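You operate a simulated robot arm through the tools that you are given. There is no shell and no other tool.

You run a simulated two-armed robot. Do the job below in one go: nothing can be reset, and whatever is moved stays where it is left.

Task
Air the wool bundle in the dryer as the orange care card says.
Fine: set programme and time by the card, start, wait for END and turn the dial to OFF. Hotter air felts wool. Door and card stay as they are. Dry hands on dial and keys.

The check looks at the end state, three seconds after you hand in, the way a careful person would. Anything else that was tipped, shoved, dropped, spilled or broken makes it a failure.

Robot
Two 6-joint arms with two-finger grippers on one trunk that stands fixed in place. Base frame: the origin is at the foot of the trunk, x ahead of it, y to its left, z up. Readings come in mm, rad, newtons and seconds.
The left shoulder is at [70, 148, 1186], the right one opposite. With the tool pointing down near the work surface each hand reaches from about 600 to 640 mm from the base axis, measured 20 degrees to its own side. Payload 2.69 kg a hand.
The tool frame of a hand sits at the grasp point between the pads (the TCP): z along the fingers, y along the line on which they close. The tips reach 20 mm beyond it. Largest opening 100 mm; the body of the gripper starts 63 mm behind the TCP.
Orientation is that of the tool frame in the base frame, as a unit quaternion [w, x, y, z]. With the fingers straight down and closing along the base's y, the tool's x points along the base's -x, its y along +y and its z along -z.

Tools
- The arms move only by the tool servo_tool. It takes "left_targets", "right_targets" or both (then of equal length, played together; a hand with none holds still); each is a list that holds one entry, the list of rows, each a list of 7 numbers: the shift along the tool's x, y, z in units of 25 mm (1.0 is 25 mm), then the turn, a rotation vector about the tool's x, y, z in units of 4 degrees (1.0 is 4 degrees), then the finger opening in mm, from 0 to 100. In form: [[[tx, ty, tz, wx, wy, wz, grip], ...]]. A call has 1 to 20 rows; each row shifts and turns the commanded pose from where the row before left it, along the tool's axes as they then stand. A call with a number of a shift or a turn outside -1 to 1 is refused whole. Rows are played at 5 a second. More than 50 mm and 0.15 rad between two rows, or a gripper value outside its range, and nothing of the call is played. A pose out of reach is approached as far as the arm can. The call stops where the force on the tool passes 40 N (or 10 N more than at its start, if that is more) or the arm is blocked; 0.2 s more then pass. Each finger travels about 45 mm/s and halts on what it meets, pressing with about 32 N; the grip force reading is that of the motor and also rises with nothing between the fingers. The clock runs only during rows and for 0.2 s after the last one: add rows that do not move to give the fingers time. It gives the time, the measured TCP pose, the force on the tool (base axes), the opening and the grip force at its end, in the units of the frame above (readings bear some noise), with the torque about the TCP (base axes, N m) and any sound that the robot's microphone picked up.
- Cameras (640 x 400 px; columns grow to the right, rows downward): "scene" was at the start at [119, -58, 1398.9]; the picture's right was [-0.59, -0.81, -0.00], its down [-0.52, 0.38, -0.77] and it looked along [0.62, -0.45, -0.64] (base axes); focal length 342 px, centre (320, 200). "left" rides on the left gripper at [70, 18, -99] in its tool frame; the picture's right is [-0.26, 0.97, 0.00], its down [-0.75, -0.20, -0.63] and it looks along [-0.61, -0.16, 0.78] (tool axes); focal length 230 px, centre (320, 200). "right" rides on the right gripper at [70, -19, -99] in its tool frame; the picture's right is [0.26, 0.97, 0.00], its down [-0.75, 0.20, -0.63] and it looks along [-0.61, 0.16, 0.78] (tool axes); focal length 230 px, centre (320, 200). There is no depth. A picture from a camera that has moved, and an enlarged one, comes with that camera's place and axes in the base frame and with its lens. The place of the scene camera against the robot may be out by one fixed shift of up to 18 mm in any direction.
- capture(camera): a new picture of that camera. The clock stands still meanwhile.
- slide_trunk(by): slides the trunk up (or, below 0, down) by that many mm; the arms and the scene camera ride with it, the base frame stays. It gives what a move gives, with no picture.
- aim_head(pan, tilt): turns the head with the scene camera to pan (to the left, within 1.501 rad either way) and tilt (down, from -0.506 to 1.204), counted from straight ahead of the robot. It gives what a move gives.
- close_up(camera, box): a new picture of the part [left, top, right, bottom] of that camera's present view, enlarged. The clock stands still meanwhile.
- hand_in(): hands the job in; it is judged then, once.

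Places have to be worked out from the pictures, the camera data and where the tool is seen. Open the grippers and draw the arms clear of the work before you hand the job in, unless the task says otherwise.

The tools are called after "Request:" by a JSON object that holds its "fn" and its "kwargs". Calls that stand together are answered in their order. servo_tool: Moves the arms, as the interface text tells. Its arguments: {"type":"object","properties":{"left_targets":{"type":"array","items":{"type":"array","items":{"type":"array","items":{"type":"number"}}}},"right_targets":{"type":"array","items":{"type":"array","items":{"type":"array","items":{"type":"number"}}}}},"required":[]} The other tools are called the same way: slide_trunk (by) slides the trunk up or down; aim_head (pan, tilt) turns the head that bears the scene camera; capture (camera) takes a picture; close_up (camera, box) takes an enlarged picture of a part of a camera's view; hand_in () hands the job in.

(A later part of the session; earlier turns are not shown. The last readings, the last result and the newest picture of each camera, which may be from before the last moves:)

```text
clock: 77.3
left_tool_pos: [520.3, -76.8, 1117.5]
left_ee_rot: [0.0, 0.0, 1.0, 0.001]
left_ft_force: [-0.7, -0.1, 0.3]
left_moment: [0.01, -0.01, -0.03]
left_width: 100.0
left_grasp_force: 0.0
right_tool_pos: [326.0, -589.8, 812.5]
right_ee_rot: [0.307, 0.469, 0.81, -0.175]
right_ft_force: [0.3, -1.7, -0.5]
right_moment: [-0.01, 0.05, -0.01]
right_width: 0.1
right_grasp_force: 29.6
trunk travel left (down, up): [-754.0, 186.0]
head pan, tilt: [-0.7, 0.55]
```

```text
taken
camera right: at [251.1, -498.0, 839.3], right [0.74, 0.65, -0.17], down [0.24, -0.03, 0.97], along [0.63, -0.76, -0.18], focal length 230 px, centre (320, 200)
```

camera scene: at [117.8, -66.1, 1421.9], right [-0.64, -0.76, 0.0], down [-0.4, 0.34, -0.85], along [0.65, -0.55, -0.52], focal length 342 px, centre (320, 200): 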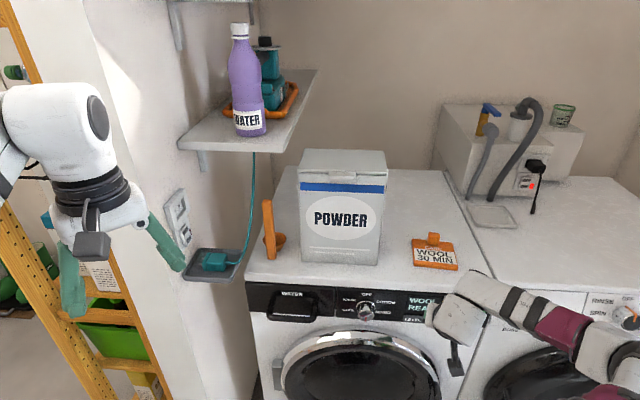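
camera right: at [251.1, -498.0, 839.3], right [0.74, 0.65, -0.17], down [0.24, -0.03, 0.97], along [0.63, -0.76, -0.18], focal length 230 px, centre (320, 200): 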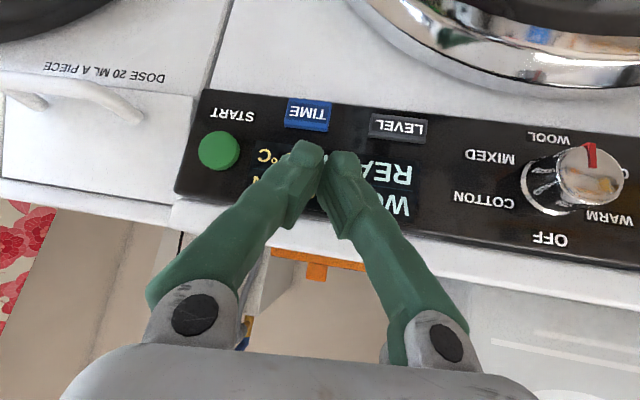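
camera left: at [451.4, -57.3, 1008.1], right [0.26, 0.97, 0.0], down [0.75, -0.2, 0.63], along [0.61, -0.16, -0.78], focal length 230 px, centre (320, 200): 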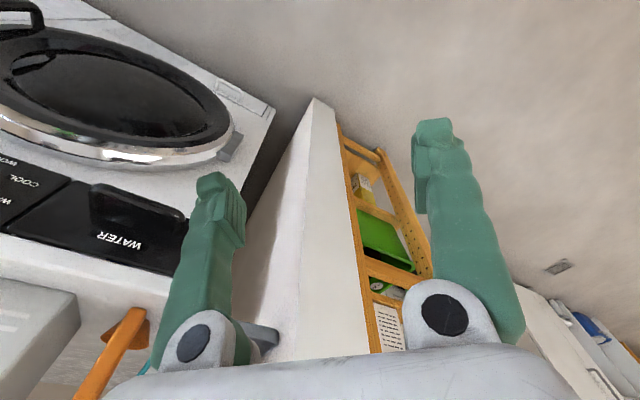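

The hand is just left of TIME with no reach warnings, and TIME triangulates again to about (356,-665,727). I'll shift right 37 mm and down 78 mm, staying about 45 mm off the panel.

Request:
{"fn": "servo_tool", "kwargs": {"right_targets": [[[-0.194, -0.7, 0.167, 0, 0, 0, 0], [-0.194, -0.7, 0.167, 0, 0, 0, 0], [0.519, 0, 0.588, 0, 0, 0, 0], [0.519, 0, 0.588, 0, 0, 0, 0], [0.519, 0, 0.588, 0, 0, 0, 0], [0.519, 0, 0.588, 0, 0, 0, 0], [0, 0, 0, 0, 0, 0, 0]]]}}

Request:
{"fn": "capture", "kwargs": {"camera": "right"}}

Request:
{"fn": "close_up", "kwargs": {"camera": "scene", "box": [380, 230, 560, 400]}}

```text
clock: 78.9
left_tool_pos: [522.4, -76.8, 1118.1]
left_ee_rot: [-0.001, 0.0, 1.0, 0.001]
left_ft_force: [0.0, 0.7, 0.3]
left_moment: [0.01, 0.03, 0.01]
left_width: 100.2
left_grasp_force: 0.1
right_tool_pos: [303.7, -618.8, 733.2]
right_ee_rot: [0.306, 0.468, 0.811, -0.175]
right_ft_force: [0.1, 0.5, -0.3]
right_moment: [-0.03, -0.01, 0.03]
right_width: 0.0
right_grasp_force: 29.6
trunk travel left (down, up): [-754.0, 186.0]
head pan, tilt: [-0.7, 0.55]
```

```text
taken
camera right: at [227.5, -526.1, 760.6], right [0.74, 0.65, -0.17], down [0.25, -0.03, 0.97], along [0.63, -0.76, -0.18], focal length 230 px, centre (320, 200)
```

right: 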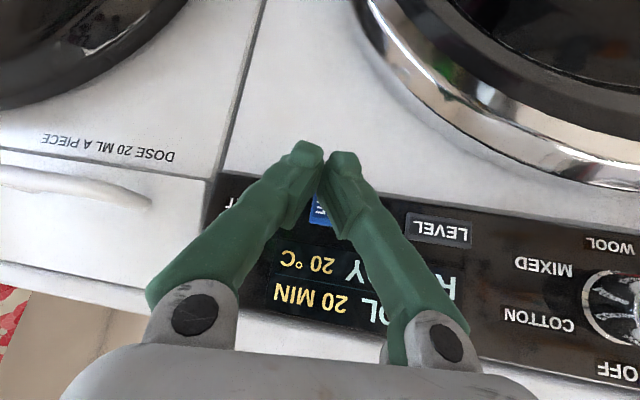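

```text
2.35 times, centred on (470, 315) of scene
camera zoom: at [118.9, -65.1, 1421.8], right [-0.64, -0.77, 0.0], down [-0.4, 0.34, -0.85], along [0.65, -0.55, -0.52], focal length 804 px, centre (-33, -71)
```

zoom: 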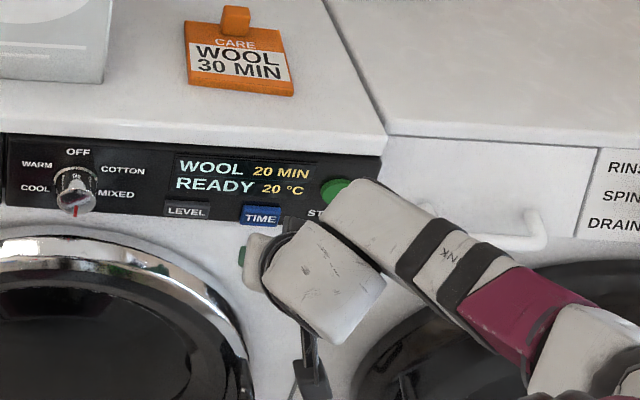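

The fingers are right in front of TIME, and the scene camera can still read the display. I'll advance 36 mm and then feel forward in 2 mm steps.

Request:
{"fn": "servo_tool", "kwargs": {"right_targets": [[[-0.505, 0.247, 0.448, 0, 0, 0, 0], [-0.505, 0.247, 0.448, 0, 0, 0, 0], [-0.056, 0.0274, 0.05, 0, 0, 0, 0], [0, 0, 0, 0, 0, 0, 0]]]}}

Request:
{"fn": "capture", "kwargs": {"camera": "right"}}

Request:
{"fn": "close_up", "kwargs": {"camera": "scene", "box": [400, 270, 520, 350]}}

```text
clock: 79.9
left_tool_pos: [521.0, -75.3, 1118.4]
left_ee_rot: [0.0, 0.0, 1.0, 0.0]
left_ft_force: [0.4, -1.0, 0.8]
left_moment: [-0.02, 0.01, -0.02]
left_width: 100.0
left_grasp_force: 0.1
right_tool_pos: [333.0, -642.9, 733.8]
right_ee_rot: [0.305, 0.468, 0.811, -0.175]
right_ft_force: [-4.0, 3.5, -1.0]
right_moment: [0.02, -0.03, 0.0]
right_width: 0.0
right_grasp_force: 29.6
trunk travel left (down, up): [-754.0, 186.0]
head pan, tilt: [-0.7, 0.55]
heard: click
```

```text
taken
camera right: at [256.9, -549.9, 761.0], right [0.74, 0.65, -0.17], down [0.25, -0.03, 0.97], along [0.63, -0.76, -0.18], focal length 230 px, centre (320, 200)
```

right: 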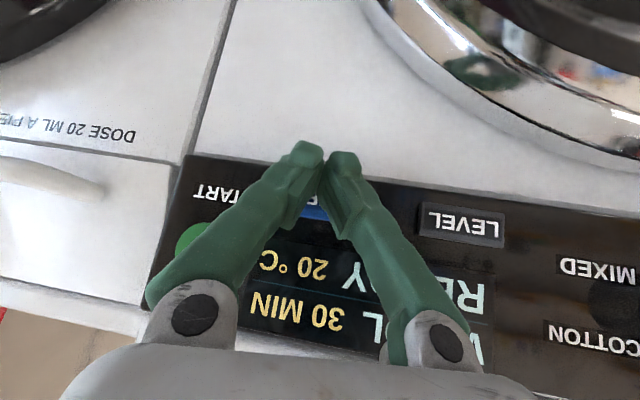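

```text
5.00 times, centred on (460, 310) of scene
camera zoom: at [118.6, -64.9, 1421.9], right [-0.64, -0.76, 0.0], down [-0.4, 0.34, -0.85], along [0.65, -0.55, -0.52], focal length 1709 px, centre (-380, -350)
```

zoom: 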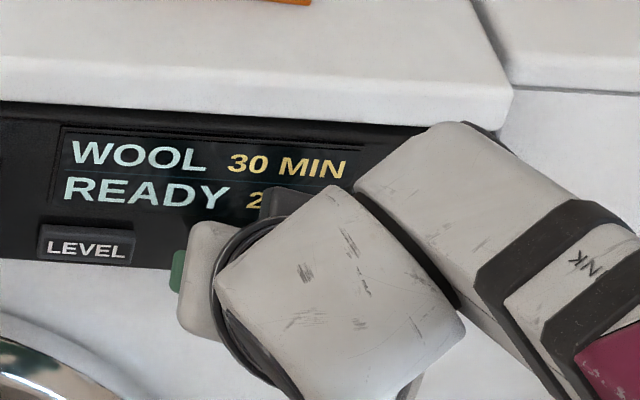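

There was a click and the display now reads WOOL 30 MIN. I'll back straight off 36 mm and recheck.

Request:
{"fn": "servo_tool", "kwargs": {"right_targets": [[[0.505, -0.247, -0.448, 0, 0, 0, 0], [0.505, -0.247, -0.448, 0, 0, 0, 0]]]}}

Request:
{"fn": "capture", "kwargs": {"camera": "right"}}

Request:
{"fn": "close_up", "kwargs": {"camera": "scene", "box": [370, 270, 520, 370]}}

```text
clock: 80.5
left_tool_pos: [521.1, -77.5, 1119.9]
left_ee_rot: [0.001, 0.0, 1.0, -0.001]
left_ft_force: [-0.3, -0.2, 0.9]
left_moment: [0.03, 0.02, -0.01]
left_width: 100.0
left_grasp_force: 0.1
right_tool_pos: [304.8, -621.5, 733.5]
right_ee_rot: [0.307, 0.468, 0.81, -0.175]
right_ft_force: [-0.6, 0.1, 0.0]
right_moment: [0.02, 0.0, 0.0]
right_width: 0.0
right_grasp_force: 29.2
trunk travel left (down, up): [-754.0, 186.0]
head pan, tilt: [-0.7, 0.55]
```

```text
taken
camera right: at [229.6, -527.3, 761.6], right [0.74, 0.65, -0.17], down [0.24, -0.03, 0.97], along [0.63, -0.76, -0.18], focal length 230 px, centre (320, 200)
```

right: 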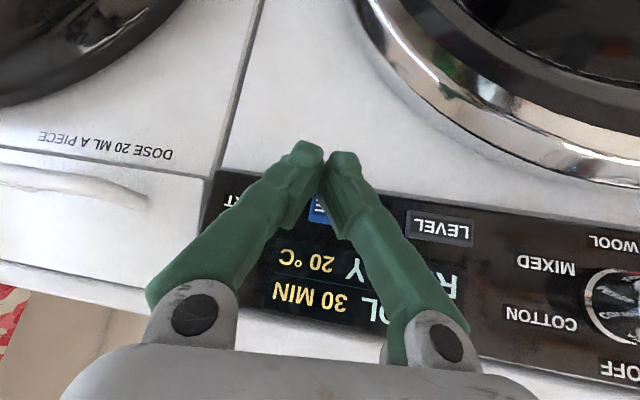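

```text
4.00 times, centred on (445, 320) of scene
camera zoom: at [117.8, -64.8, 1422.0], right [-0.64, -0.76, 0.0], down [-0.4, 0.34, -0.85], along [0.65, -0.55, -0.52], focal length 1367 px, centre (-180, -280)
```

zoom: 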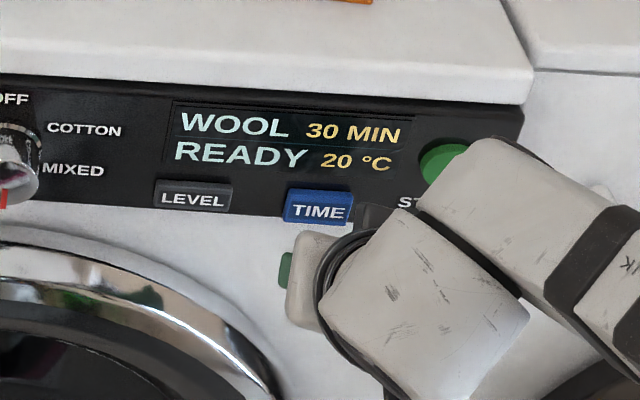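

The settings are right: WOOL, 30 MIN, READY, 20 °C. I'll move to START (t≈357, z≈770), up 43 mm and right 77 mm at the same standoff.

Request:
{"fn": "servo_tool", "kwargs": {"right_targets": [[[-0.568, 0, -0.644, 0, 0, 0, 0], [-0.568, 0, -0.644, 0, 0, 0, 0], [-0.268, -0.965, 0.23, 0, 0, 0, 0], [-0.268, -0.965, 0.23, 0, 0, 0, 0], [-0.268, -0.965, 0.23, 0, 0, 0, 0], [0, 0, 0, 0, 0, 0, 0]]]}}

Request:
{"fn": "capture", "kwargs": {"camera": "right"}}

Request:
{"fn": "close_up", "kwargs": {"camera": "scene", "box": [370, 250, 550, 370]}}

```text
clock: 81.9
left_tool_pos: [521.9, -76.8, 1119.2]
left_ee_rot: [0.0, -0.001, 1.0, 0.0]
left_ft_force: [-0.5, 0.1, 0.5]
left_moment: [0.02, 0.01, -0.05]
left_width: 100.1
left_grasp_force: 0.1
right_tool_pos: [255.7, -678.8, 777.8]
right_ee_rot: [0.306, 0.468, 0.81, -0.175]
right_ft_force: [-0.3, -0.2, -0.4]
right_moment: [0.0, -0.03, 0.01]
right_width: 0.3
right_grasp_force: 29.6
trunk travel left (down, up): [-754.0, 186.0]
head pan, tilt: [-0.7, 0.55]
```

```text
taken
camera right: at [180.1, -586.6, 804.1], right [0.74, 0.65, -0.17], down [0.25, -0.03, 0.97], along [0.63, -0.76, -0.18], focal length 230 px, centre (320, 200)
```

right: 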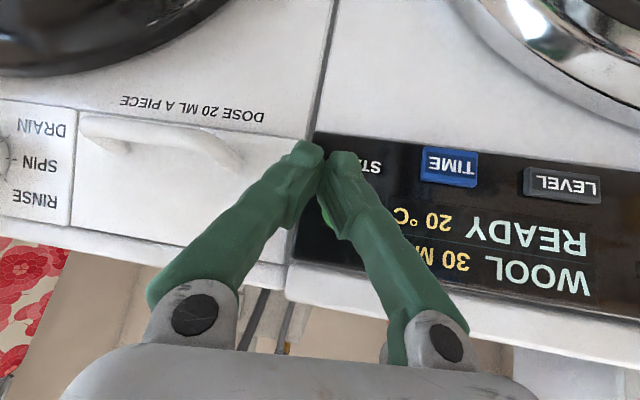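

```text
3.33 times, centred on (460, 310) of scene
camera zoom: at [119.4, -65.3, 1421.8], right [-0.64, -0.76, 0.0], down [-0.4, 0.34, -0.85], along [0.65, -0.55, -0.52], focal length 1139 px, centre (-147, -167)
```

zoom: 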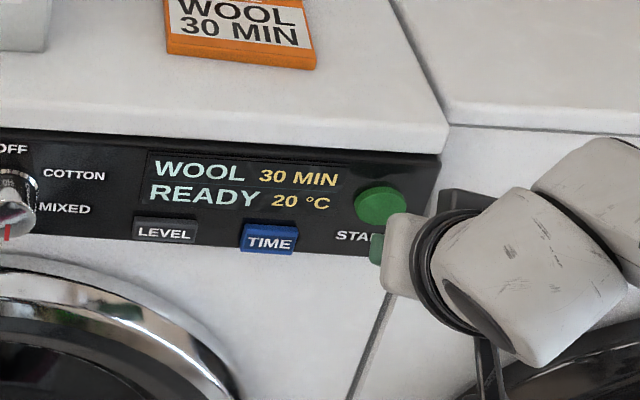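

The fingertips are in front of the green START button. I'll advance 26 mm, then feel forward in 2 mm steps.

Request:
{"fn": "servo_tool", "kwargs": {"right_targets": [[[-0.365, 0.178, 0.323, 0, 0, 0, 0], [-0.365, 0.178, 0.323, 0, 0, 0, 0], [-0.056, 0.0274, 0.05, 0, 0, 0, 0], [-0.056, 0.0274, 0.05, 0, 0, 0, 0], [0, 0, 0, 0, 0, 0, 0]]]}}

Request:
{"fn": "capture", "kwargs": {"camera": "right"}}

Request:
{"fn": "close_up", "kwargs": {"camera": "scene", "box": [370, 250, 550, 370]}}

```text
clock: 83.1
left_tool_pos: [520.1, -75.7, 1119.2]
left_ee_rot: [0.0, 0.0, 1.0, 0.0]
left_ft_force: [0.0, -0.5, -0.3]
left_moment: [0.0, 0.0, -0.03]
left_width: 100.1
left_grasp_force: 0.1
right_tool_pos: [277.5, -698.2, 776.8]
right_ee_rot: [0.306, 0.469, 0.81, -0.175]
right_ft_force: [-3.4, 3.4, 0.0]
right_moment: [0.04, 0.05, 0.02]
right_width: 0.0
right_grasp_force: 29.4
trunk travel left (down, up): [-754.0, 186.0]
head pan, tilt: [-0.7, 0.55]
heard: click
```

```text
taken
camera right: at [202.5, -604.8, 804.3], right [0.74, 0.65, -0.17], down [0.25, -0.03, 0.97], along [0.63, -0.76, -0.18], focal length 230 px, centre (320, 200)
```

right: 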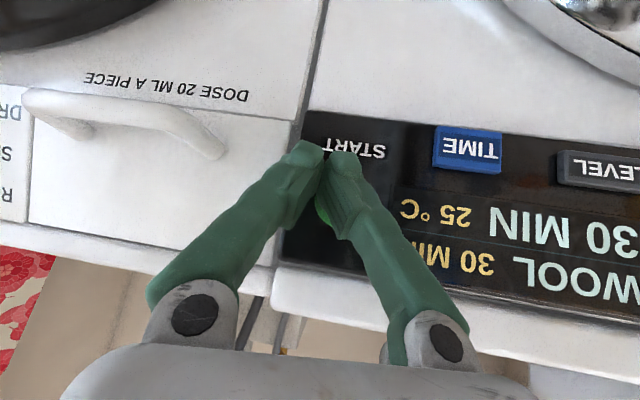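

```text
3.33 times, centred on (460, 310) of scene
camera zoom: at [117.9, -64.6, 1421.9], right [-0.64, -0.76, 0.0], down [-0.4, 0.34, -0.85], along [0.65, -0.55, -0.52], focal length 1139 px, centre (-147, -167)
```

zoom: 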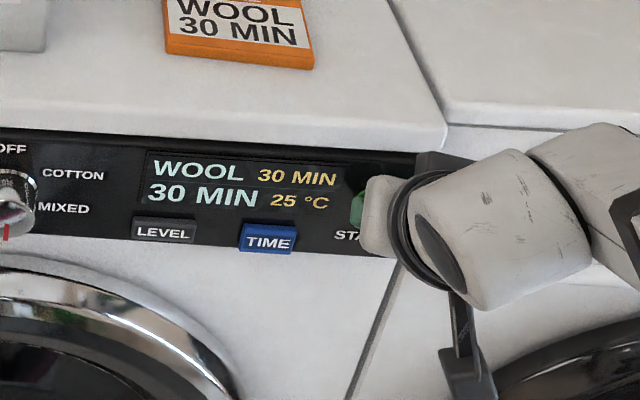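

A click, and the dryer is running: 30 MIN remaining at 25 °C. I'll back off from the button and watch the display.

Request:
{"fn": "servo_tool", "kwargs": {"right_targets": [[[0.505, -0.247, -0.448, 0, 0, 0, 0], [0.505, -0.247, -0.448, 0, 0, 0, 0], [0, 0, 0, 0, 0, 0, 0], [0, 0, 0, 0, 0, 0, 0], [0, 0, 0, 0, 0, 0, 0], [0, 0, 0, 0, 0, 0, 0]]]}}

Request:
{"fn": "close_up", "kwargs": {"camera": "scene", "box": [330, 250, 510, 370]}}

```text
clock: 84.5
left_tool_pos: [521.6, -76.8, 1118.7]
left_ee_rot: [-0.001, 0.0, 1.0, -0.001]
left_ft_force: [0.4, -0.1, 0.1]
left_moment: [-0.02, -0.01, -0.02]
left_width: 99.8
left_grasp_force: 0.0
right_tool_pos: [250.7, -676.1, 776.7]
right_ee_rot: [0.306, 0.468, 0.811, -0.175]
right_ft_force: [-0.6, -0.6, -0.2]
right_moment: [-0.02, -0.01, -0.03]
right_width: 0.0
right_grasp_force: 30.0
trunk travel left (down, up): [-754.0, 186.0]
head pan, tilt: [-0.7, 0.55]
```

```text
3.33 times, centred on (420, 310) of scene
camera zoom: at [119.2, -65.4, 1421.8], right [-0.64, -0.76, 0.0], down [-0.4, 0.34, -0.85], along [0.65, -0.55, -0.52], focal length 1139 px, centre (-13, -167)
```

zoom: 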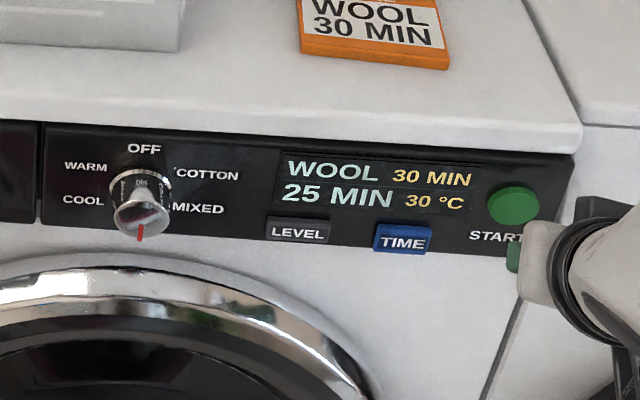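

Now 25 min left at 30 °C, running fast. While it runs I'll move the hand back left along the panel, clear of the keys.

Request:
{"fn": "servo_tool", "kwargs": {"right_targets": [[[0.261, 0.94, -0.224, 0, 0, 0, 0], [0.261, 0.94, -0.224, 0, 0, 0, 0], [0.261, 0.94, -0.224, 0, 0, 0, 0], [0.261, 0.94, -0.224, 0, 0, 0, 0], [-0.661, 0, -0.749, 0, 0, 0, 0], [-0.661, 0, -0.749, 0, 0, 0, 0], [-0.661, 0, -0.749, 0, 0, 0, 0], [-0.661, 0, -0.749, 0, 0, 0, 0], [-0.661, 0, -0.749, 0, 0, 0, 0], [-0.661, 0, -0.749, 0, 0, 0, 0], [0.261, 0.94, -0.224, 0, 0, 0, 0], [0.261, 0.94, -0.224, 0, 0, 0, 0], [0.261, 0.94, -0.224, 0, 0, 0, 0]]]}}

Request:
{"fn": "capture", "kwargs": {"camera": "scene"}}

Request:
{"fn": "capture", "kwargs": {"camera": "right"}}

```text
clock: 87.3
left_tool_pos: [521.8, -76.1, 1117.0]
left_ee_rot: [0.0, 0.0, 1.0, -0.001]
left_ft_force: [-0.9, 0.0, 0.2]
left_moment: [-0.02, 0.04, -0.01]
left_width: 100.0
left_grasp_force: 0.1
right_tool_pos: [364.0, -539.1, 925.4]
right_ee_rot: [0.306, 0.468, 0.811, -0.175]
right_ft_force: [-0.6, -0.3, -0.5]
right_moment: [-0.01, 0.0, 0.0]
right_width: 0.1
right_grasp_force: 29.5
trunk travel left (down, up): [-754.0, 186.0]
head pan, tilt: [-0.7, 0.55]
```

```text
taken
camera scene: at [120.1, -64.4, 1421.8], right [-0.64, -0.77, 0.0], down [-0.4, 0.34, -0.85], along [0.65, -0.55, -0.52], focal length 342 px, centre (320, 200)
```

scene: 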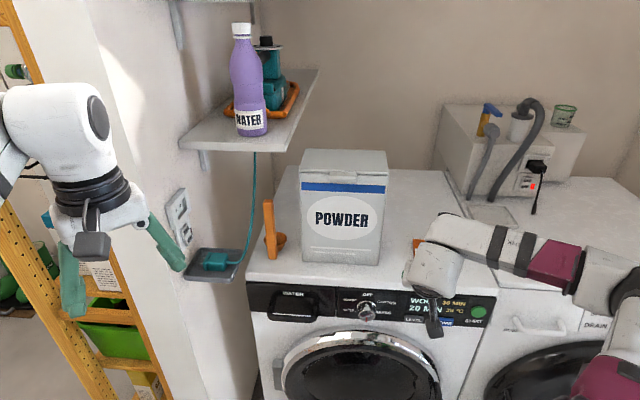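

```text
taken
camera right: at [288.1, -447.4, 953.7], right [0.74, 0.65, -0.17], down [0.25, -0.03, 0.97], along [0.63, -0.76, -0.18], focal length 230 px, centre (320, 200)
```

right: 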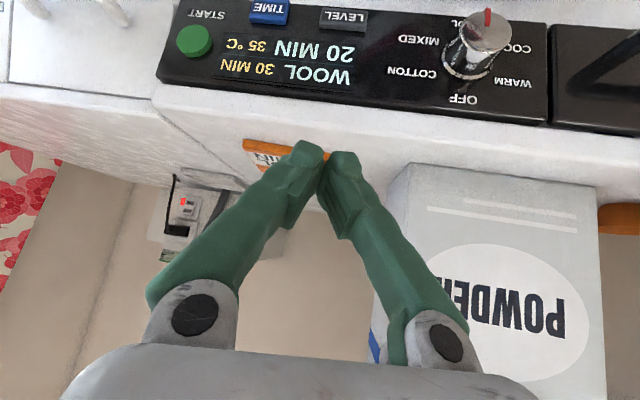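

20 min left at 35 °C. I'll move the hand left to the dial's position and turn its yaw back square to the panel.

Request:
{"fn": "servo_tool", "kwargs": {"right_targets": [[[0.261, 0.94, -0.224, 0, 0, 0, 0], [0.261, 0.94, -0.224, 0, 0, 0, 0], [0.261, 0.94, -0.224, 0, 0, 0, 0], [0.261, 0.94, -0.224, 0, 0, 0, 0], [0, 0, 0, -0.661, 0, -0.749, 0], [0, 0, 0, -0.661, 0, -0.749, 0], [0, 0, 0, -0.661, 0, -0.749, 0], [0, 0, 0, -0.661, 0, -0.749, 0], [0, 0, 0, -0.661, 0, -0.749, 0]]]}}

Request:
{"fn": "close_up", "kwargs": {"camera": "scene", "box": [330, 250, 510, 370]}}

```text
clock: 89.3
left_tool_pos: [520.3, -76.3, 1118.8]
left_ee_rot: [-0.001, 0.0, 1.0, 0.0]
left_ft_force: [0.3, 0.4, 0.0]
left_moment: [-0.01, 0.0, -0.02]
left_width: 99.9
left_grasp_force: 0.1
right_tool_pos: [427.8, -464.9, 925.6]
right_ee_rot: [0.333, 0.319, 0.879, -0.118]
right_ft_force: [-0.8, 0.1, 0.1]
right_moment: [0.01, -0.01, -0.02]
right_width: 0.2
right_grasp_force: 29.2
trunk travel left (down, up): [-754.0, 186.0]
head pan, tilt: [-0.7, 0.55]
```

```text
3.33 times, centred on (420, 310) of scene
camera zoom: at [118.4, -65.6, 1421.9], right [-0.64, -0.76, 0.0], down [-0.4, 0.34, -0.85], along [0.65, -0.55, -0.52], focal length 1139 px, centre (-13, -167)
```

zoom: 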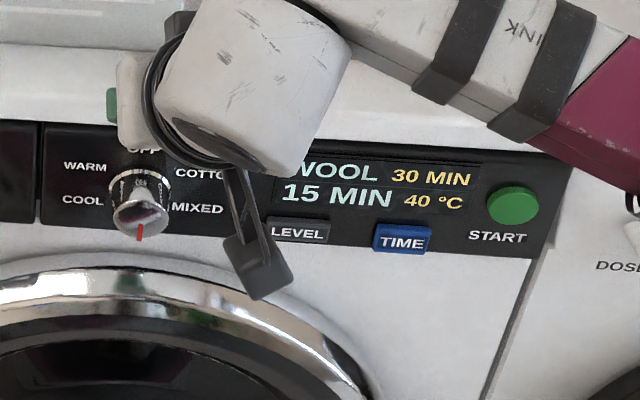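

15 min left at 40 °C. I'll lower the trunk in stages, lifting the hand between stages so it stays in front of the panel.

Request:
{"fn": "slide_trunk", "kwargs": {"by": -100}}

Request:
{"fn": "servo_tool", "kwargs": {"right_targets": [[[-0.661, 0, -0.749, 0, 0, 0, 0], [-0.661, 0, -0.749, 0, 0, 0, 0], [-0.661, 0, -0.749, 0, 0, 0, 0], [-0.661, 0, -0.749, 0, 0, 0, 0], [-0.661, 0, -0.749, 0, 0, 0, 0], [-0.661, 0, -0.749, 0, 0, 0, 0]]]}}

Request:
{"fn": "capture", "kwargs": {"camera": "scene"}}

Request:
{"fn": "capture", "kwargs": {"camera": "right"}}

```text
clock: 90.7
left_tool_pos: [520.7, -75.8, 1019.2]
left_ee_rot: [0.0, 0.0, 1.0, -0.001]
left_ft_force: [0.1, 0.5, -0.4]
left_moment: [0.04, -0.01, 0.0]
left_width: 99.8
left_grasp_force: 0.0
right_tool_pos: [427.9, -464.3, 826.5]
right_ee_rot: [0.332, 0.321, 0.879, -0.12]
right_ft_force: [0.2, 0.1, -0.9]
right_moment: [-0.01, 0.0, -0.02]
right_width: 0.0
right_grasp_force: 29.5
trunk travel left (down, up): [-654.0, 286.0]
head pan, tilt: [-0.7, 0.55]
```

```text
clock: 92.0
left_tool_pos: [520.9, -75.7, 1017.9]
left_ee_rot: [0.0, 0.0, 1.0, 0.0]
left_ft_force: [0.5, 0.4, 0.7]
left_moment: [0.01, 0.02, 0.0]
left_width: 100.0
left_grasp_force: 0.0
right_tool_pos: [428.0, -463.5, 977.7]
right_ee_rot: [0.332, 0.32, 0.879, -0.118]
right_ft_force: [-0.1, 0.3, 0.2]
right_moment: [-0.01, -0.01, 0.01]
right_width: 0.0
right_grasp_force: 29.4
trunk travel left (down, up): [-654.0, 286.0]
head pan, tilt: [-0.7, 0.55]
```

```text
taken
camera scene: at [118.7, -64.6, 1321.8], right [-0.64, -0.76, 0.0], down [-0.4, 0.34, -0.85], along [0.65, -0.55, -0.52], focal length 342 px, centre (320, 200)
```

scene: 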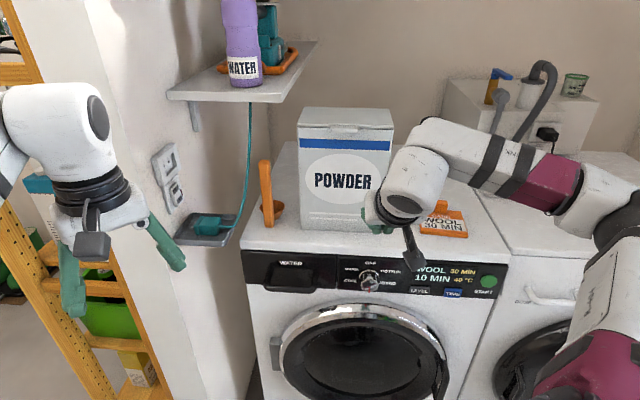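

```text
taken
camera right: at [325.1, -402.6, 1003.7], right [0.47, 0.87, -0.17], down [0.24, 0.06, 0.97], along [0.85, -0.5, -0.18], focal length 230 px, centre (320, 200)
```

right: 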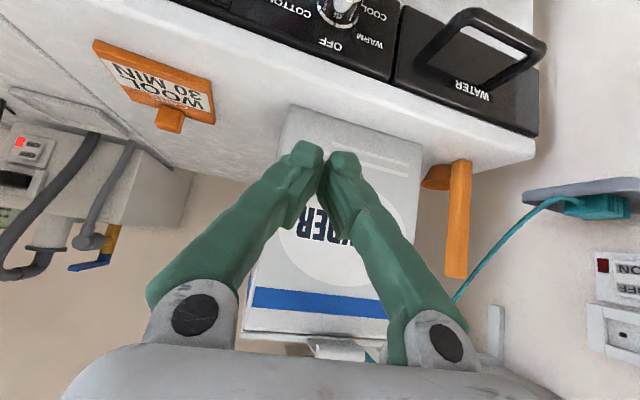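

10 min left with the air steady at 40 °C. I'll keep lowering the trunk and lifting the hand to return to the earlier level-tool posture.

Request:
{"fn": "slide_trunk", "kwargs": {"by": -200}}

Request:
{"fn": "servo_tool", "kwargs": {"right_targets": [[[-0.661, 0, -0.749, 0, 0, 0, 0], [-0.661, 0, -0.749, 0, 0, 0, 0], [-0.661, 0, -0.749, 0, 0, 0, 0], [-0.661, 0, -0.749, 0, 0, 0, 0], [-0.661, 0, -0.749, 0, 0, 0, 0], [-0.661, 0, -0.749, 0, 0, 0, 0], [-0.661, 0, -0.749, 0, 0, 0, 0], [0, 0, 0, 0, 0, 0, 0]]]}}

Request:
{"fn": "capture", "kwargs": {"camera": "scene"}}

```text
clock: 94.2
left_tool_pos: [521.8, -76.5, 819.3]
left_ee_rot: [0.0, 0.0, 1.0, 0.0]
left_ft_force: [0.3, 0.0, 0.5]
left_moment: [-0.01, 0.02, 0.02]
left_width: 99.9
left_grasp_force: 0.1
right_tool_pos: [428.1, -465.2, 775.4]
right_ee_rot: [0.332, 0.321, 0.879, -0.12]
right_ft_force: [0.4, 0.1, 0.2]
right_moment: [0.0, -0.03, 0.0]
right_width: 0.0
right_grasp_force: 29.1
trunk travel left (down, up): [-454.0, 486.0]
head pan, tilt: [-0.7, 0.55]
```

```text
clock: 96.0
left_tool_pos: [521.6, -76.7, 818.5]
left_ee_rot: [0.0, -0.001, 1.0, 0.0]
left_ft_force: [0.7, 1.3, -0.1]
left_moment: [-0.01, 0.01, 0.0]
left_width: 100.0
left_grasp_force: 0.1
right_tool_pos: [428.6, -464.8, 950.8]
right_ee_rot: [0.332, 0.321, 0.879, -0.119]
right_ft_force: [0.0, -1.2, -0.1]
right_moment: [0.0, 0.01, 0.0]
right_width: 0.0
right_grasp_force: 29.4
trunk travel left (down, up): [-454.0, 486.0]
head pan, tilt: [-0.7, 0.55]
```

```text
taken
camera scene: at [118.9, -65.4, 1121.8], right [-0.64, -0.76, 0.0], down [-0.4, 0.34, -0.85], along [0.65, -0.55, -0.52], focal length 342 px, centre (320, 200)
```

scene: 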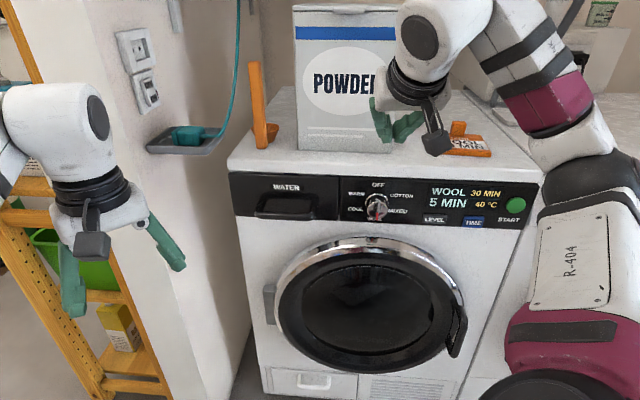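

5 min left at 40 °C. I'll lift the hand a little and pitch the tool back to level.

Request:
{"fn": "servo_tool", "kwargs": {"right_targets": [[[-0.661, 0, -0.749, 0, 0, 0, 0], [-0.16, 0, -0.18, 0, -1, 0, 20], [0, 0, 0, 0, -1, 0, 40], [0, 0, 0, 0, -1, 0, 60], [0, 0, 0, 0, -1, 0, 60], [0, 0, 0, 0, -1, 0, 60], [0, 0, 0, 0, -1, 0, 60], [0, 0, 0, 0, -1, 0, 60], [0, 0, 0, 0, -1, 0, 60], [0, 0, 0, 0, -1, 0, 60], [0, 0, 0, 0, -1, 0, 60], [0, 0, 0, 0, -1, 0, 60], [0, 0, 0, 0, -1, 0, 60], [0, 0, 0, 0, -0.15, 0, 60]]]}}

Request:
{"fn": "capture", "kwargs": {"camera": "scene"}}

```text
clock: 99.0
left_tool_pos: [521.5, -76.7, 818.8]
left_ee_rot: [0.0, 0.001, 1.0, 0.0]
left_ft_force: [-0.3, -0.5, 0.4]
left_moment: [0.02, -0.01, -0.02]
left_width: 100.0
left_grasp_force: 0.1
right_tool_pos: [432.1, -462.2, 973.8]
right_ee_rot: [0.665, 0.243, 0.664, -0.241]
right_ft_force: [0.0, 0.1, -0.4]
right_moment: [-0.03, 0.03, 0.02]
right_width: 60.0
right_grasp_force: 0.1
right hand out of reach, approached as far as the arm can: row 1, 6, 8
trunk travel left (down, up): [-454.0, 486.0]
head pan, tilt: [-0.7, 0.55]
```

```text
taken
camera scene: at [118.8, -64.9, 1121.9], right [-0.64, -0.76, 0.0], down [-0.4, 0.34, -0.85], along [0.65, -0.55, -0.52], focal length 342 px, centre (320, 200)
```

scene: 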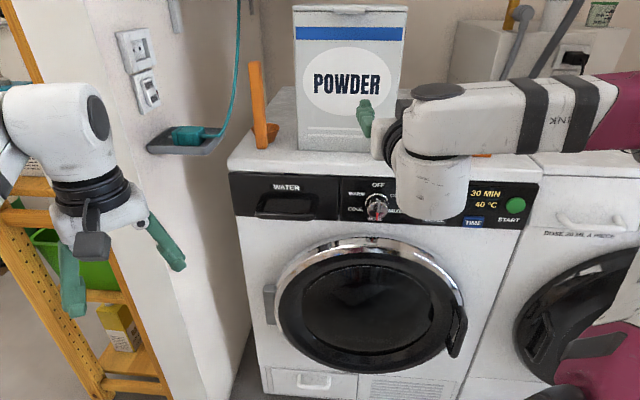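

The tool is level again and in line with the dial. I'll lower the trunk 205 mm to dial height and check the display for END.

Request:
{"fn": "slide_trunk", "kwargs": {"by": -205}}

Request:
{"fn": "capture", "kwargs": {"camera": "right"}}

Request:
{"fn": "capture", "kwargs": {"camera": "scene"}}

```text
clock: 101.2
left_tool_pos: [521.4, -77.5, 613.2]
left_ee_rot: [0.0, 0.0, 1.0, 0.0]
left_ft_force: [0.1, -0.3, 0.6]
left_moment: [-0.04, 0.02, 0.02]
left_width: 99.7
left_grasp_force: 0.1
right_tool_pos: [430.7, -461.5, 766.8]
right_ee_rot: [0.664, 0.244, 0.664, -0.241]
right_ft_force: [1.1, -0.8, -0.7]
right_moment: [0.01, 0.0, -0.03]
right_width: 60.1
right_grasp_force: 0.1
trunk travel left (down, up): [-249.0, 691.0]
head pan, tilt: [-0.7, 0.55]
```

```text
taken
camera right: at [342.9, -411.7, 697.4], right [0.62, 0.74, -0.25], down [-0.35, 0.56, 0.75], along [0.7, -0.38, 0.61], focal length 230 px, centre (320, 200)
```

right: 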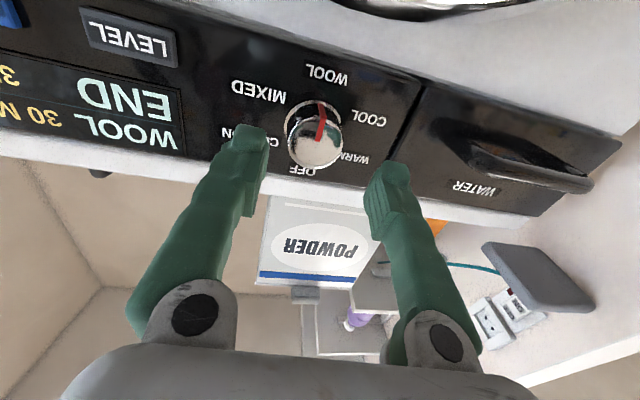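

```text
taken
camera scene: at [118.8, -65.0, 916.9], right [-0.64, -0.76, 0.0], down [-0.4, 0.34, -0.85], along [0.65, -0.55, -0.52], focal length 342 px, centre (320, 200)
```

scene: 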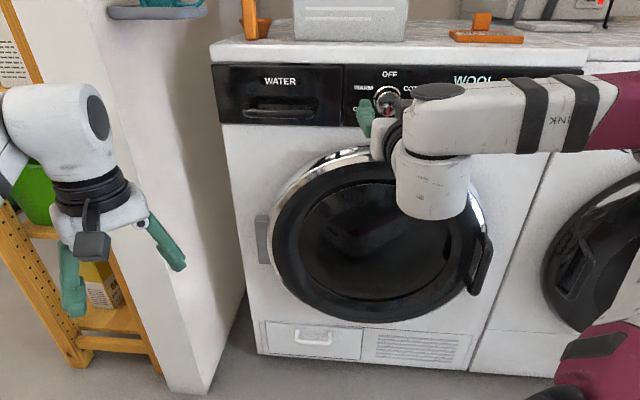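

The display shows END. I'll now return the dial to OFF, turning it back the way it came. First I'll lower the trunk 15 mm to the height that worked and bring the hand back in line with the knob.

Request:
{"fn": "slide_trunk", "kwargs": {"by": -15}}

Request:
{"fn": "servo_tool", "kwargs": {"right_targets": [[[0, 0, 0.6, 0, 0, 0, 60], [-0.68, -0.16, 0, 0, 0, 0, 60], [0, 0, 0.4, 0, 0, 0, 60], [0, 0, 0, 0, 0, 0, 60]]]}}

Request:
{"fn": "close_up", "kwargs": {"camera": "right", "box": [200, 50, 440, 250]}}

```text
clock: 101.9
left_tool_pos: [520.8, -76.3, 599.2]
left_ee_rot: [0.0, 0.0, 1.0, 0.0]
left_ft_force: [-0.4, 0.0, 0.1]
left_moment: [0.0, 0.02, 0.0]
left_width: 99.8
left_grasp_force: 0.2
right_tool_pos: [431.1, -461.3, 753.0]
right_ee_rot: [0.664, 0.243, 0.664, -0.241]
right_ft_force: [-0.7, 0.4, 0.6]
right_moment: [-0.01, -0.02, -0.01]
right_width: 59.9
right_grasp_force: 0.0
trunk travel left (down, up): [-234.0, 706.0]
head pan, tilt: [-0.7, 0.55]
```

```text
clock: 102.9
left_tool_pos: [521.4, -76.4, 598.6]
left_ee_rot: [0.0, -0.001, 1.0, 0.0]
left_ft_force: [-0.6, 0.3, 0.2]
left_moment: [-0.02, 0.01, 0.01]
left_width: 99.9
left_grasp_force: 0.0
right_tool_pos: [448.5, -481.0, 769.9]
right_ee_rot: [0.665, 0.243, 0.664, -0.24]
right_ft_force: [0.1, 0.0, 0.2]
right_moment: [0.02, 0.01, -0.01]
right_width: 60.2
right_grasp_force: 0.2
trunk travel left (down, up): [-234.0, 706.0]
head pan, tilt: [-0.7, 0.55]
```

```text
2.00 times, centred on (320, 150) of right
camera zoom: at [359.8, -430.4, 699.9], right [0.62, 0.74, -0.25], down [-0.35, 0.56, 0.75], along [0.7, -0.38, 0.61], focal length 460 px, centre (320, 300)
```

zoom: 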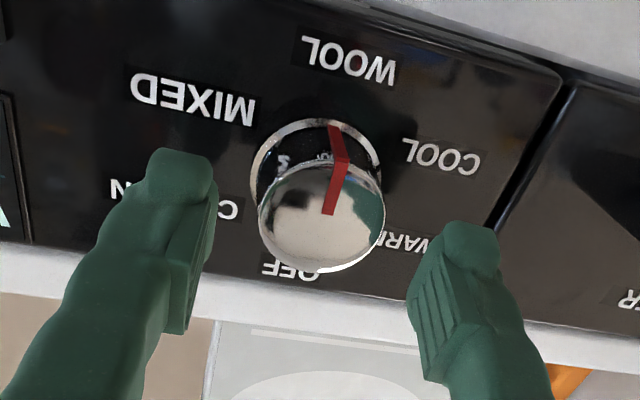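

The knob is centred within 1–2 mm. I'll make a small correction, roll +20°, advance 24 mm and grip.

Request:
{"fn": "servo_tool", "kwargs": {"right_targets": [[[0.04, -0.04, 0, 0, 0, 0, 60], [0, 0, 0, 0, 0, 1, 60], [0, 0, 0, 0, 0, 1, 60], [0, 0, 0, 0, 0, 1, 60], [0, 0, 0, 0, 0, 1, 60], [0, 0, 0, 0, 0, 1, 60], [0, 0, 0.32, 0, 0, 0, 60], [0, 0, 0.32, 0, 0, 0, 60], [0, 0, 0.32, 0, 0, 0, 60], [0, 0, 0, 0, 0, 0, 30], [0, 0, 0, 0, 0, 0, 30], [0, 0, 0, 0, 0, 0, 30], [0, 0, 0, 0, 0, 0, 30]]]}}

```text
clock: 105.7
left_tool_pos: [521.2, -75.9, 597.6]
left_ee_rot: [0.0, 0.0, 1.0, 0.0]
left_ft_force: [1.0, 0.1, -0.2]
left_moment: [-0.04, 0.0, 0.01]
left_width: 100.2
left_grasp_force: 0.1
right_tool_pos: [465.8, -495.9, 769.1]
right_ee_rot: [0.696, 0.355, 0.612, -0.122]
right_ft_force: [8.8, 1.0, 3.5]
right_moment: [0.07, 0.02, 0.16]
right_width: 40.0
right_grasp_force: 45.5
trunk travel left (down, up): [-234.0, 706.0]
head pan, tilt: [-0.7, 0.55]
```

The grip is good with low side force. I'll turn anticlockwise 14 steps toward OFF and check.

Request:
{"fn": "servo_tool", "kwargs": {"right_targets": [[[0, 0, 0, 0, 0, -1, 30], [0, 0, 0, 0, 0, -1, 30], [0, 0, 0, 0, 0, -1, 30], [0, 0, 0, 0, 0, -1, 30], [0, 0, 0, 0, 0, -1, 30], [0, 0, 0, 0, 0, -1, 30], [0, 0, 0, 0, 0, -1, 30], [0, 0, 0, 0, 0, -1, 30], [0, 0, 0, 0, 0, -1, 30], [0, 0, 0, 0, 0, -1, 30], [0, 0, 0, 0, 0, -1, 30], [0, 0, 0, 0, 0, -1, 30], [0, 0, 0, 0, 0, -1, 30], [0, 0, 0, 0, 0, -1, 30]]]}}

Request:
{"fn": "capture", "kwargs": {"camera": "right"}}

```text
clock: 108.7
left_tool_pos: [521.6, -76.1, 598.8]
left_ee_rot: [-0.001, 0.0, 1.0, -0.001]
left_ft_force: [0.7, 0.2, -0.2]
left_moment: [-0.01, 0.0, 0.04]
left_width: 99.8
left_grasp_force: 0.2
right_tool_pos: [466.0, -497.1, 768.5]
right_ee_rot: [0.557, 0.024, 0.707, -0.434]
right_ft_force: [0.3, 8.7, -2.7]
right_moment: [0.58, 0.57, -0.64]
right_width: 39.5
right_grasp_force: 44.8
trunk travel left (down, up): [-234.0, 706.0]
head pan, tilt: [-0.7, 0.55]
```

```text
taken
camera right: at [353.6, -475.1, 722.6], right [0.4, 0.48, -0.78], down [-0.1, 0.87, 0.49], along [0.91, -0.12, 0.4], focal length 230 px, centre (320, 200)
```

right: 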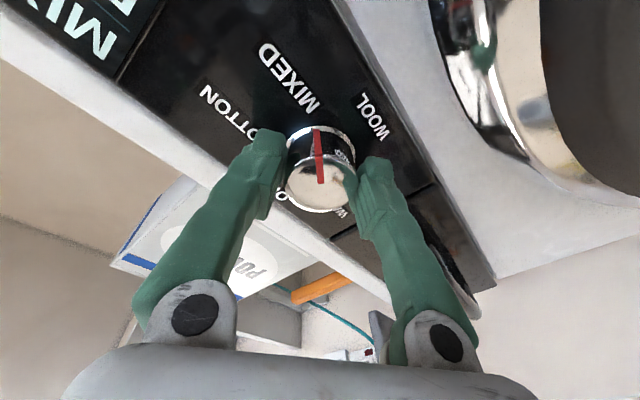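

The knob has turned back to MIXED with small forces. I'll continue anticlockwise 13 steps.

Request:
{"fn": "servo_tool", "kwargs": {"right_targets": [[[0, 0, 0, 0, 0, -1, 30], [0, 0, 0, 0, 0, -1, 30], [0, 0, 0, 0, 0, -1, 30], [0, 0, 0, 0, 0, -1, 30], [0, 0, 0, 0, 0, -1, 30], [0, 0, 0, 0, 0, -1, 30], [0, 0, 0, 0, 0, -1, 30], [0, 0, 0, 0, 0, -1, 30], [0, 0, 0, 0, 0, -1, 30], [0, 0, 0, 0, 0, -1, 30], [0, 0, 0, 0, 0, -1, 30], [0, 0, 0, 0, 0, -1, 30], [0, 0, 0, 0, 0, -1, 30]]]}}

Request:
{"fn": "capture", "kwargs": {"camera": "right"}}

```text
clock: 111.5
left_tool_pos: [521.8, -77.5, 597.9]
left_ee_rot: [0.0, 0.001, 1.0, -0.001]
left_ft_force: [0.2, -0.6, 0.0]
left_moment: [0.01, -0.05, 0.02]
left_width: 99.8
left_grasp_force: 0.1
right_tool_pos: [458.9, -500.4, 769.2]
right_ee_rot: [0.311, -0.288, 0.646, -0.634]
right_ft_force: [5.1, 2.9, 1.1]
right_moment: [0.04, 0.04, 0.79]
right_width: 39.6
right_grasp_force: 26.4
right hand out of reach, approached as far as the arm can: row 11, 13
trunk travel left (down, up): [-234.0, 706.0]
head pan, tilt: [-0.7, 0.55]
```

```text
taken
camera right: at [337.4, -490.2, 783.9], right [-0.14, -0.17, -0.97], down [0.0, 0.98, -0.17], along [0.99, -0.03, -0.14], focal length 230 px, centre (320, 200)
```

right: 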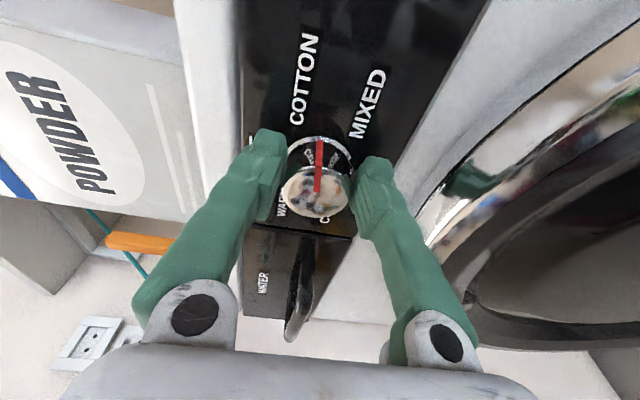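

The knob is near COTTON and the wrist is at its end of travel. I'll release, back off 25 mm and roll the hand back about 80° for the second half of the turn.

Request:
{"fn": "servo_tool", "kwargs": {"right_targets": [[[0, 0, 0, 0, 0, 0, 60], [0, 0, 0, 0, 0, 0, 60], [0, 0, 0, 0, 0, 0, 60], [0, 0, -0.5, 0, 0, 0, 60], [0, 0, -0.5, 0, 0, 0, 60]]]}}

Request:
{"fn": "servo_tool", "kwargs": {"right_targets": [[[0, 0, 0, 0, 0, 1, 60], [0, 0, 0, 0, 0, 1, 60], [0, 0, 0, 0, 0, 1, 60], [0, 0, 0, 0, 0, 1, 60], [0, 0, 0, 0, 0, 1, 60], [0, 0, 0, 0, 0, 1, 60], [0, 0, 0, 0, 0, 1, 60], [0, 0, 0, 0, 0, 1, 60], [0, 0, 0, 0, 0, 1, 60], [0, 0, 0, 0, 0, 1, 60], [0, 0, 0, 0, 0, 1, 60], [0, 0, 0, 0, 0, 1, 60], [0, 0, 0, 0, 0, 1, 60], [0, 0, 0, 0, 0, 1, 60], [0, 0, 0, 0, 0, 1, 60], [0, 0, 0, 0, 0, 1, 60], [0, 0, 0, 0, 0, 1, 60], [0, 0, 0, 0, 0, 1, 60], [0, 0, 0, 0, 0, 1, 60], [0, 0, 0, 0, 0, 1, 60]]]}}

Request:
{"fn": "close_up", "kwargs": {"camera": "right", "box": [200, 50, 440, 250]}}

Request:
{"fn": "capture", "kwargs": {"camera": "right"}}

```text
clock: 112.7
left_tool_pos: [521.3, -79.0, 598.9]
left_ee_rot: [0.0, 0.001, 1.0, 0.001]
left_ft_force: [-0.1, -0.4, 0.1]
left_moment: [0.03, -0.02, -0.01]
left_width: 99.8
left_grasp_force: 0.1
right_tool_pos: [443.6, -480.0, 764.8]
right_ee_rot: [0.312, -0.286, 0.649, -0.633]
right_ft_force: [-0.1, 1.0, -0.2]
right_moment: [-0.01, -0.07, -0.03]
right_width: 59.9
right_grasp_force: 0.1
right hand out of reach, approached as far as the arm can: row 4
trunk travel left (down, up): [-234.0, 706.0]
head pan, tilt: [-0.7, 0.55]
```

```text
clock: 116.9
left_tool_pos: [521.1, -76.4, 599.3]
left_ee_rot: [0.0, 0.0, 1.0, 0.001]
left_ft_force: [0.0, 0.5, 0.7]
left_moment: [-0.02, 0.02, -0.05]
left_width: 100.3
left_grasp_force: 0.1
right_tool_pos: [445.1, -478.4, 766.1]
right_ee_rot: [0.646, 0.195, 0.68, -0.286]
right_ft_force: [1.2, 0.8, -0.3]
right_moment: [-0.03, 0.04, -0.05]
right_width: 59.8
right_grasp_force: 0.0
trunk travel left (down, up): [-234.0, 706.0]
head pan, tilt: [-0.7, 0.55]
```

```text
2.00 times, centred on (320, 150) of right
camera zoom: at [349.6, -436.5, 699.1], right [0.59, 0.71, -0.39], down [-0.29, 0.63, 0.72], along [0.75, -0.31, 0.58], focal length 460 px, centre (320, 300)
```

zoom: 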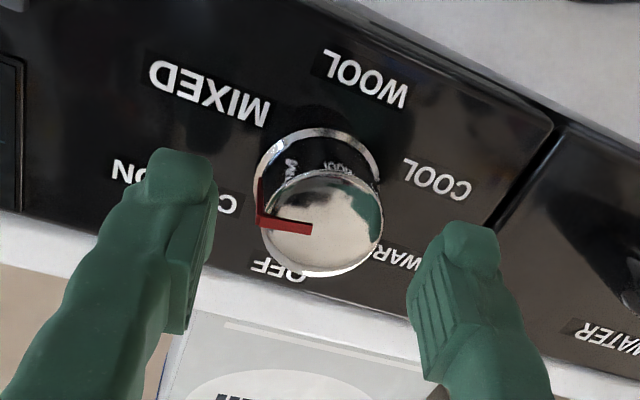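

```text
taken
camera right: at [349.6, -436.5, 699.1], right [0.59, 0.71, -0.39], down [-0.29, 0.63, 0.72], along [0.75, -0.31, 0.58], focal length 230 px, centre (320, 200)
```

right: 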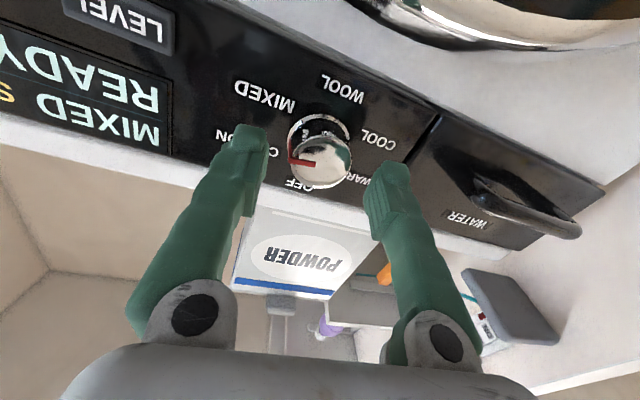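

The knob has turned about halfway and the display reads MIXED / READY. I'll centre up, roll +20° more for margin, advance 28 mm and grip again.

Request:
{"fn": "servo_tool", "kwargs": {"right_targets": [[[-0.094, -0.053, 0, 0, 0, 0, 60], [0, 0, 0, 0, 0, 1, 60], [0, 0, 0, 0, 0, 1, 60], [0, 0, 0, 0, 0, 1, 60], [0, 0, 0, 0, 0, 1, 60], [0, 0, 0, 0, 0, 1, 60], [0, 0, 0.38, 0, 0, 0, 60], [0, 0, 0.38, 0, 0, 0, 60], [0, 0, 0.38, 0, 0, 0, 60], [0, 0, 0, 0, 0, 0, 30], [0, 0, 0, 0, 0, 0, 30], [0, 0, 0, 0, 0, 0, 30], [0, 0, 0, 0, 0, 0, 30]]]}}

Request:
{"fn": "capture", "kwargs": {"camera": "right"}}

```text
clock: 119.7
left_tool_pos: [521.5, -75.4, 597.2]
left_ee_rot: [-0.001, 0.0, 1.0, -0.002]
left_ft_force: [-0.1, -0.1, -0.3]
left_moment: [-0.02, -0.01, 0.01]
left_width: 100.0
left_grasp_force: 0.0
right_tool_pos: [466.0, -495.8, 766.0]
right_ee_rot: [0.686, 0.309, 0.636, -0.169]
right_ft_force: [14.3, 6.0, 4.1]
right_moment: [0.1, 0.11, 0.27]
right_width: 39.9
right_grasp_force: 45.1
right hand out of reach, approached as far as the arm can: row 1
trunk travel left (down, up): [-234.0, 706.0]
head pan, tilt: [-0.7, 0.55]
```

```text
taken
camera right: at [388.2, -435.5, 693.2], right [0.64, 0.77, -0.05], down [-0.46, 0.43, 0.78], along [0.62, -0.47, 0.63], focal length 230 px, centre (320, 200)
```

right: 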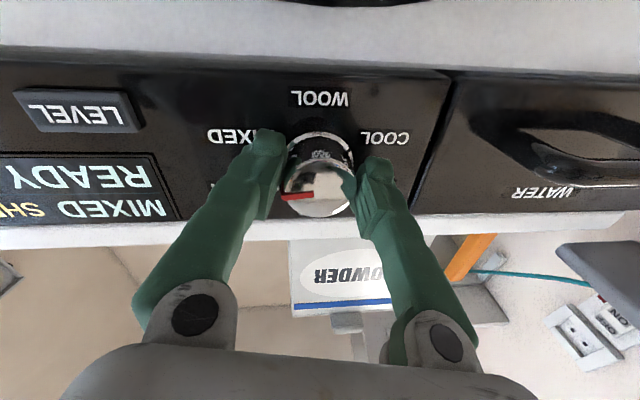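

The grip sits about 3 mm low, so I'll reopen, nudge up and left, and regrip before turning.

Request:
{"fn": "servo_tool", "kwargs": {"right_targets": [[[0, 0, 0, 0, 0, 0, 54], [0, 0, 0, 0, 0, 0, 54], [-0.1, 0.053, 0, 0, 0, 0, 54], [0, 0, 0, 0, 0, 0, 54], [0, 0, 0, 0, 0, 0, 30], [0, 0, 0, 0, 0, 0, 30], [0, 0, 0, 0, 0, 0, 30]]]}}

```text
clock: 121.3
left_tool_pos: [521.7, -77.1, 599.1]
left_ee_rot: [0.0, 0.001, 1.0, 0.0]
left_ft_force: [-1.0, 0.2, 0.9]
left_moment: [0.0, 0.01, -0.03]
left_width: 100.2
left_grasp_force: 0.2
right_tool_pos: [465.9, -496.7, 769.1]
right_ee_rot: [0.686, 0.311, 0.635, -0.169]
right_ft_force: [4.6, -0.5, 2.7]
right_moment: [0.06, 0.05, 0.15]
right_width: 39.7
right_grasp_force: 43.8
trunk travel left (down, up): [-234.0, 706.0]
head pan, tilt: [-0.7, 0.55]
```

The grip is centred with only a few newtons of side force. I'll turn anticlockwise 15 steps (60°).

Request:
{"fn": "servo_tool", "kwargs": {"right_targets": [[[0, 0, 0, 0, 0, -1, 30], [0, 0, 0, 0, 0, -1, 30], [0, 0, 0, 0, 0, -1, 30], [0, 0, 0, 0, 0, -1, 30], [0, 0, 0, 0, 0, -1, 30], [0, 0, 0, 0, 0, -1, 30], [0, 0, 0, 0, 0, -1, 30], [0, 0, 0, 0, 0, -1, 30], [0, 0, 0, 0, 0, -1, 30], [0, 0, 0, 0, 0, -1, 30], [0, 0, 0, 0, 0, -1, 30], [0, 0, 0, 0, 0, -1, 30], [0, 0, 0, 0, 0, -1, 30], [0, 0, 0, 0, 0, -1, 30], [0, 0, 0, 0, 0, -1, 30]]]}}

Request:
{"fn": "capture", "kwargs": {"camera": "right"}}

```text
clock: 124.5
left_tool_pos: [520.4, -76.1, 599.1]
left_ee_rot: [0.0, 0.0, 1.0, -0.001]
left_ft_force: [-0.4, 0.5, -0.3]
left_moment: [0.01, 0.0, -0.01]
left_width: 100.0
left_grasp_force: 0.2
right_tool_pos: [466.3, -496.7, 768.3]
right_ee_rot: [0.509, -0.049, 0.706, -0.49]
right_ft_force: [-4.7, 7.8, -6.8]
right_moment: [0.34, 0.38, -0.57]
right_width: 39.2
right_grasp_force: 44.9
trunk travel left (down, up): [-234.0, 706.0]
head pan, tilt: [-0.7, 0.55]
```

```text
taken
camera right: at [348.9, -481.9, 735.3], right [0.29, 0.35, -0.89], down [-0.04, 0.93, 0.36], along [0.96, -0.07, 0.29], focal length 230 px, centre (320, 200)
```

right: 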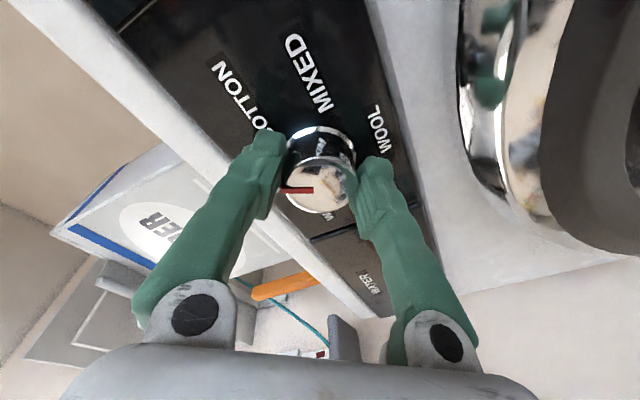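

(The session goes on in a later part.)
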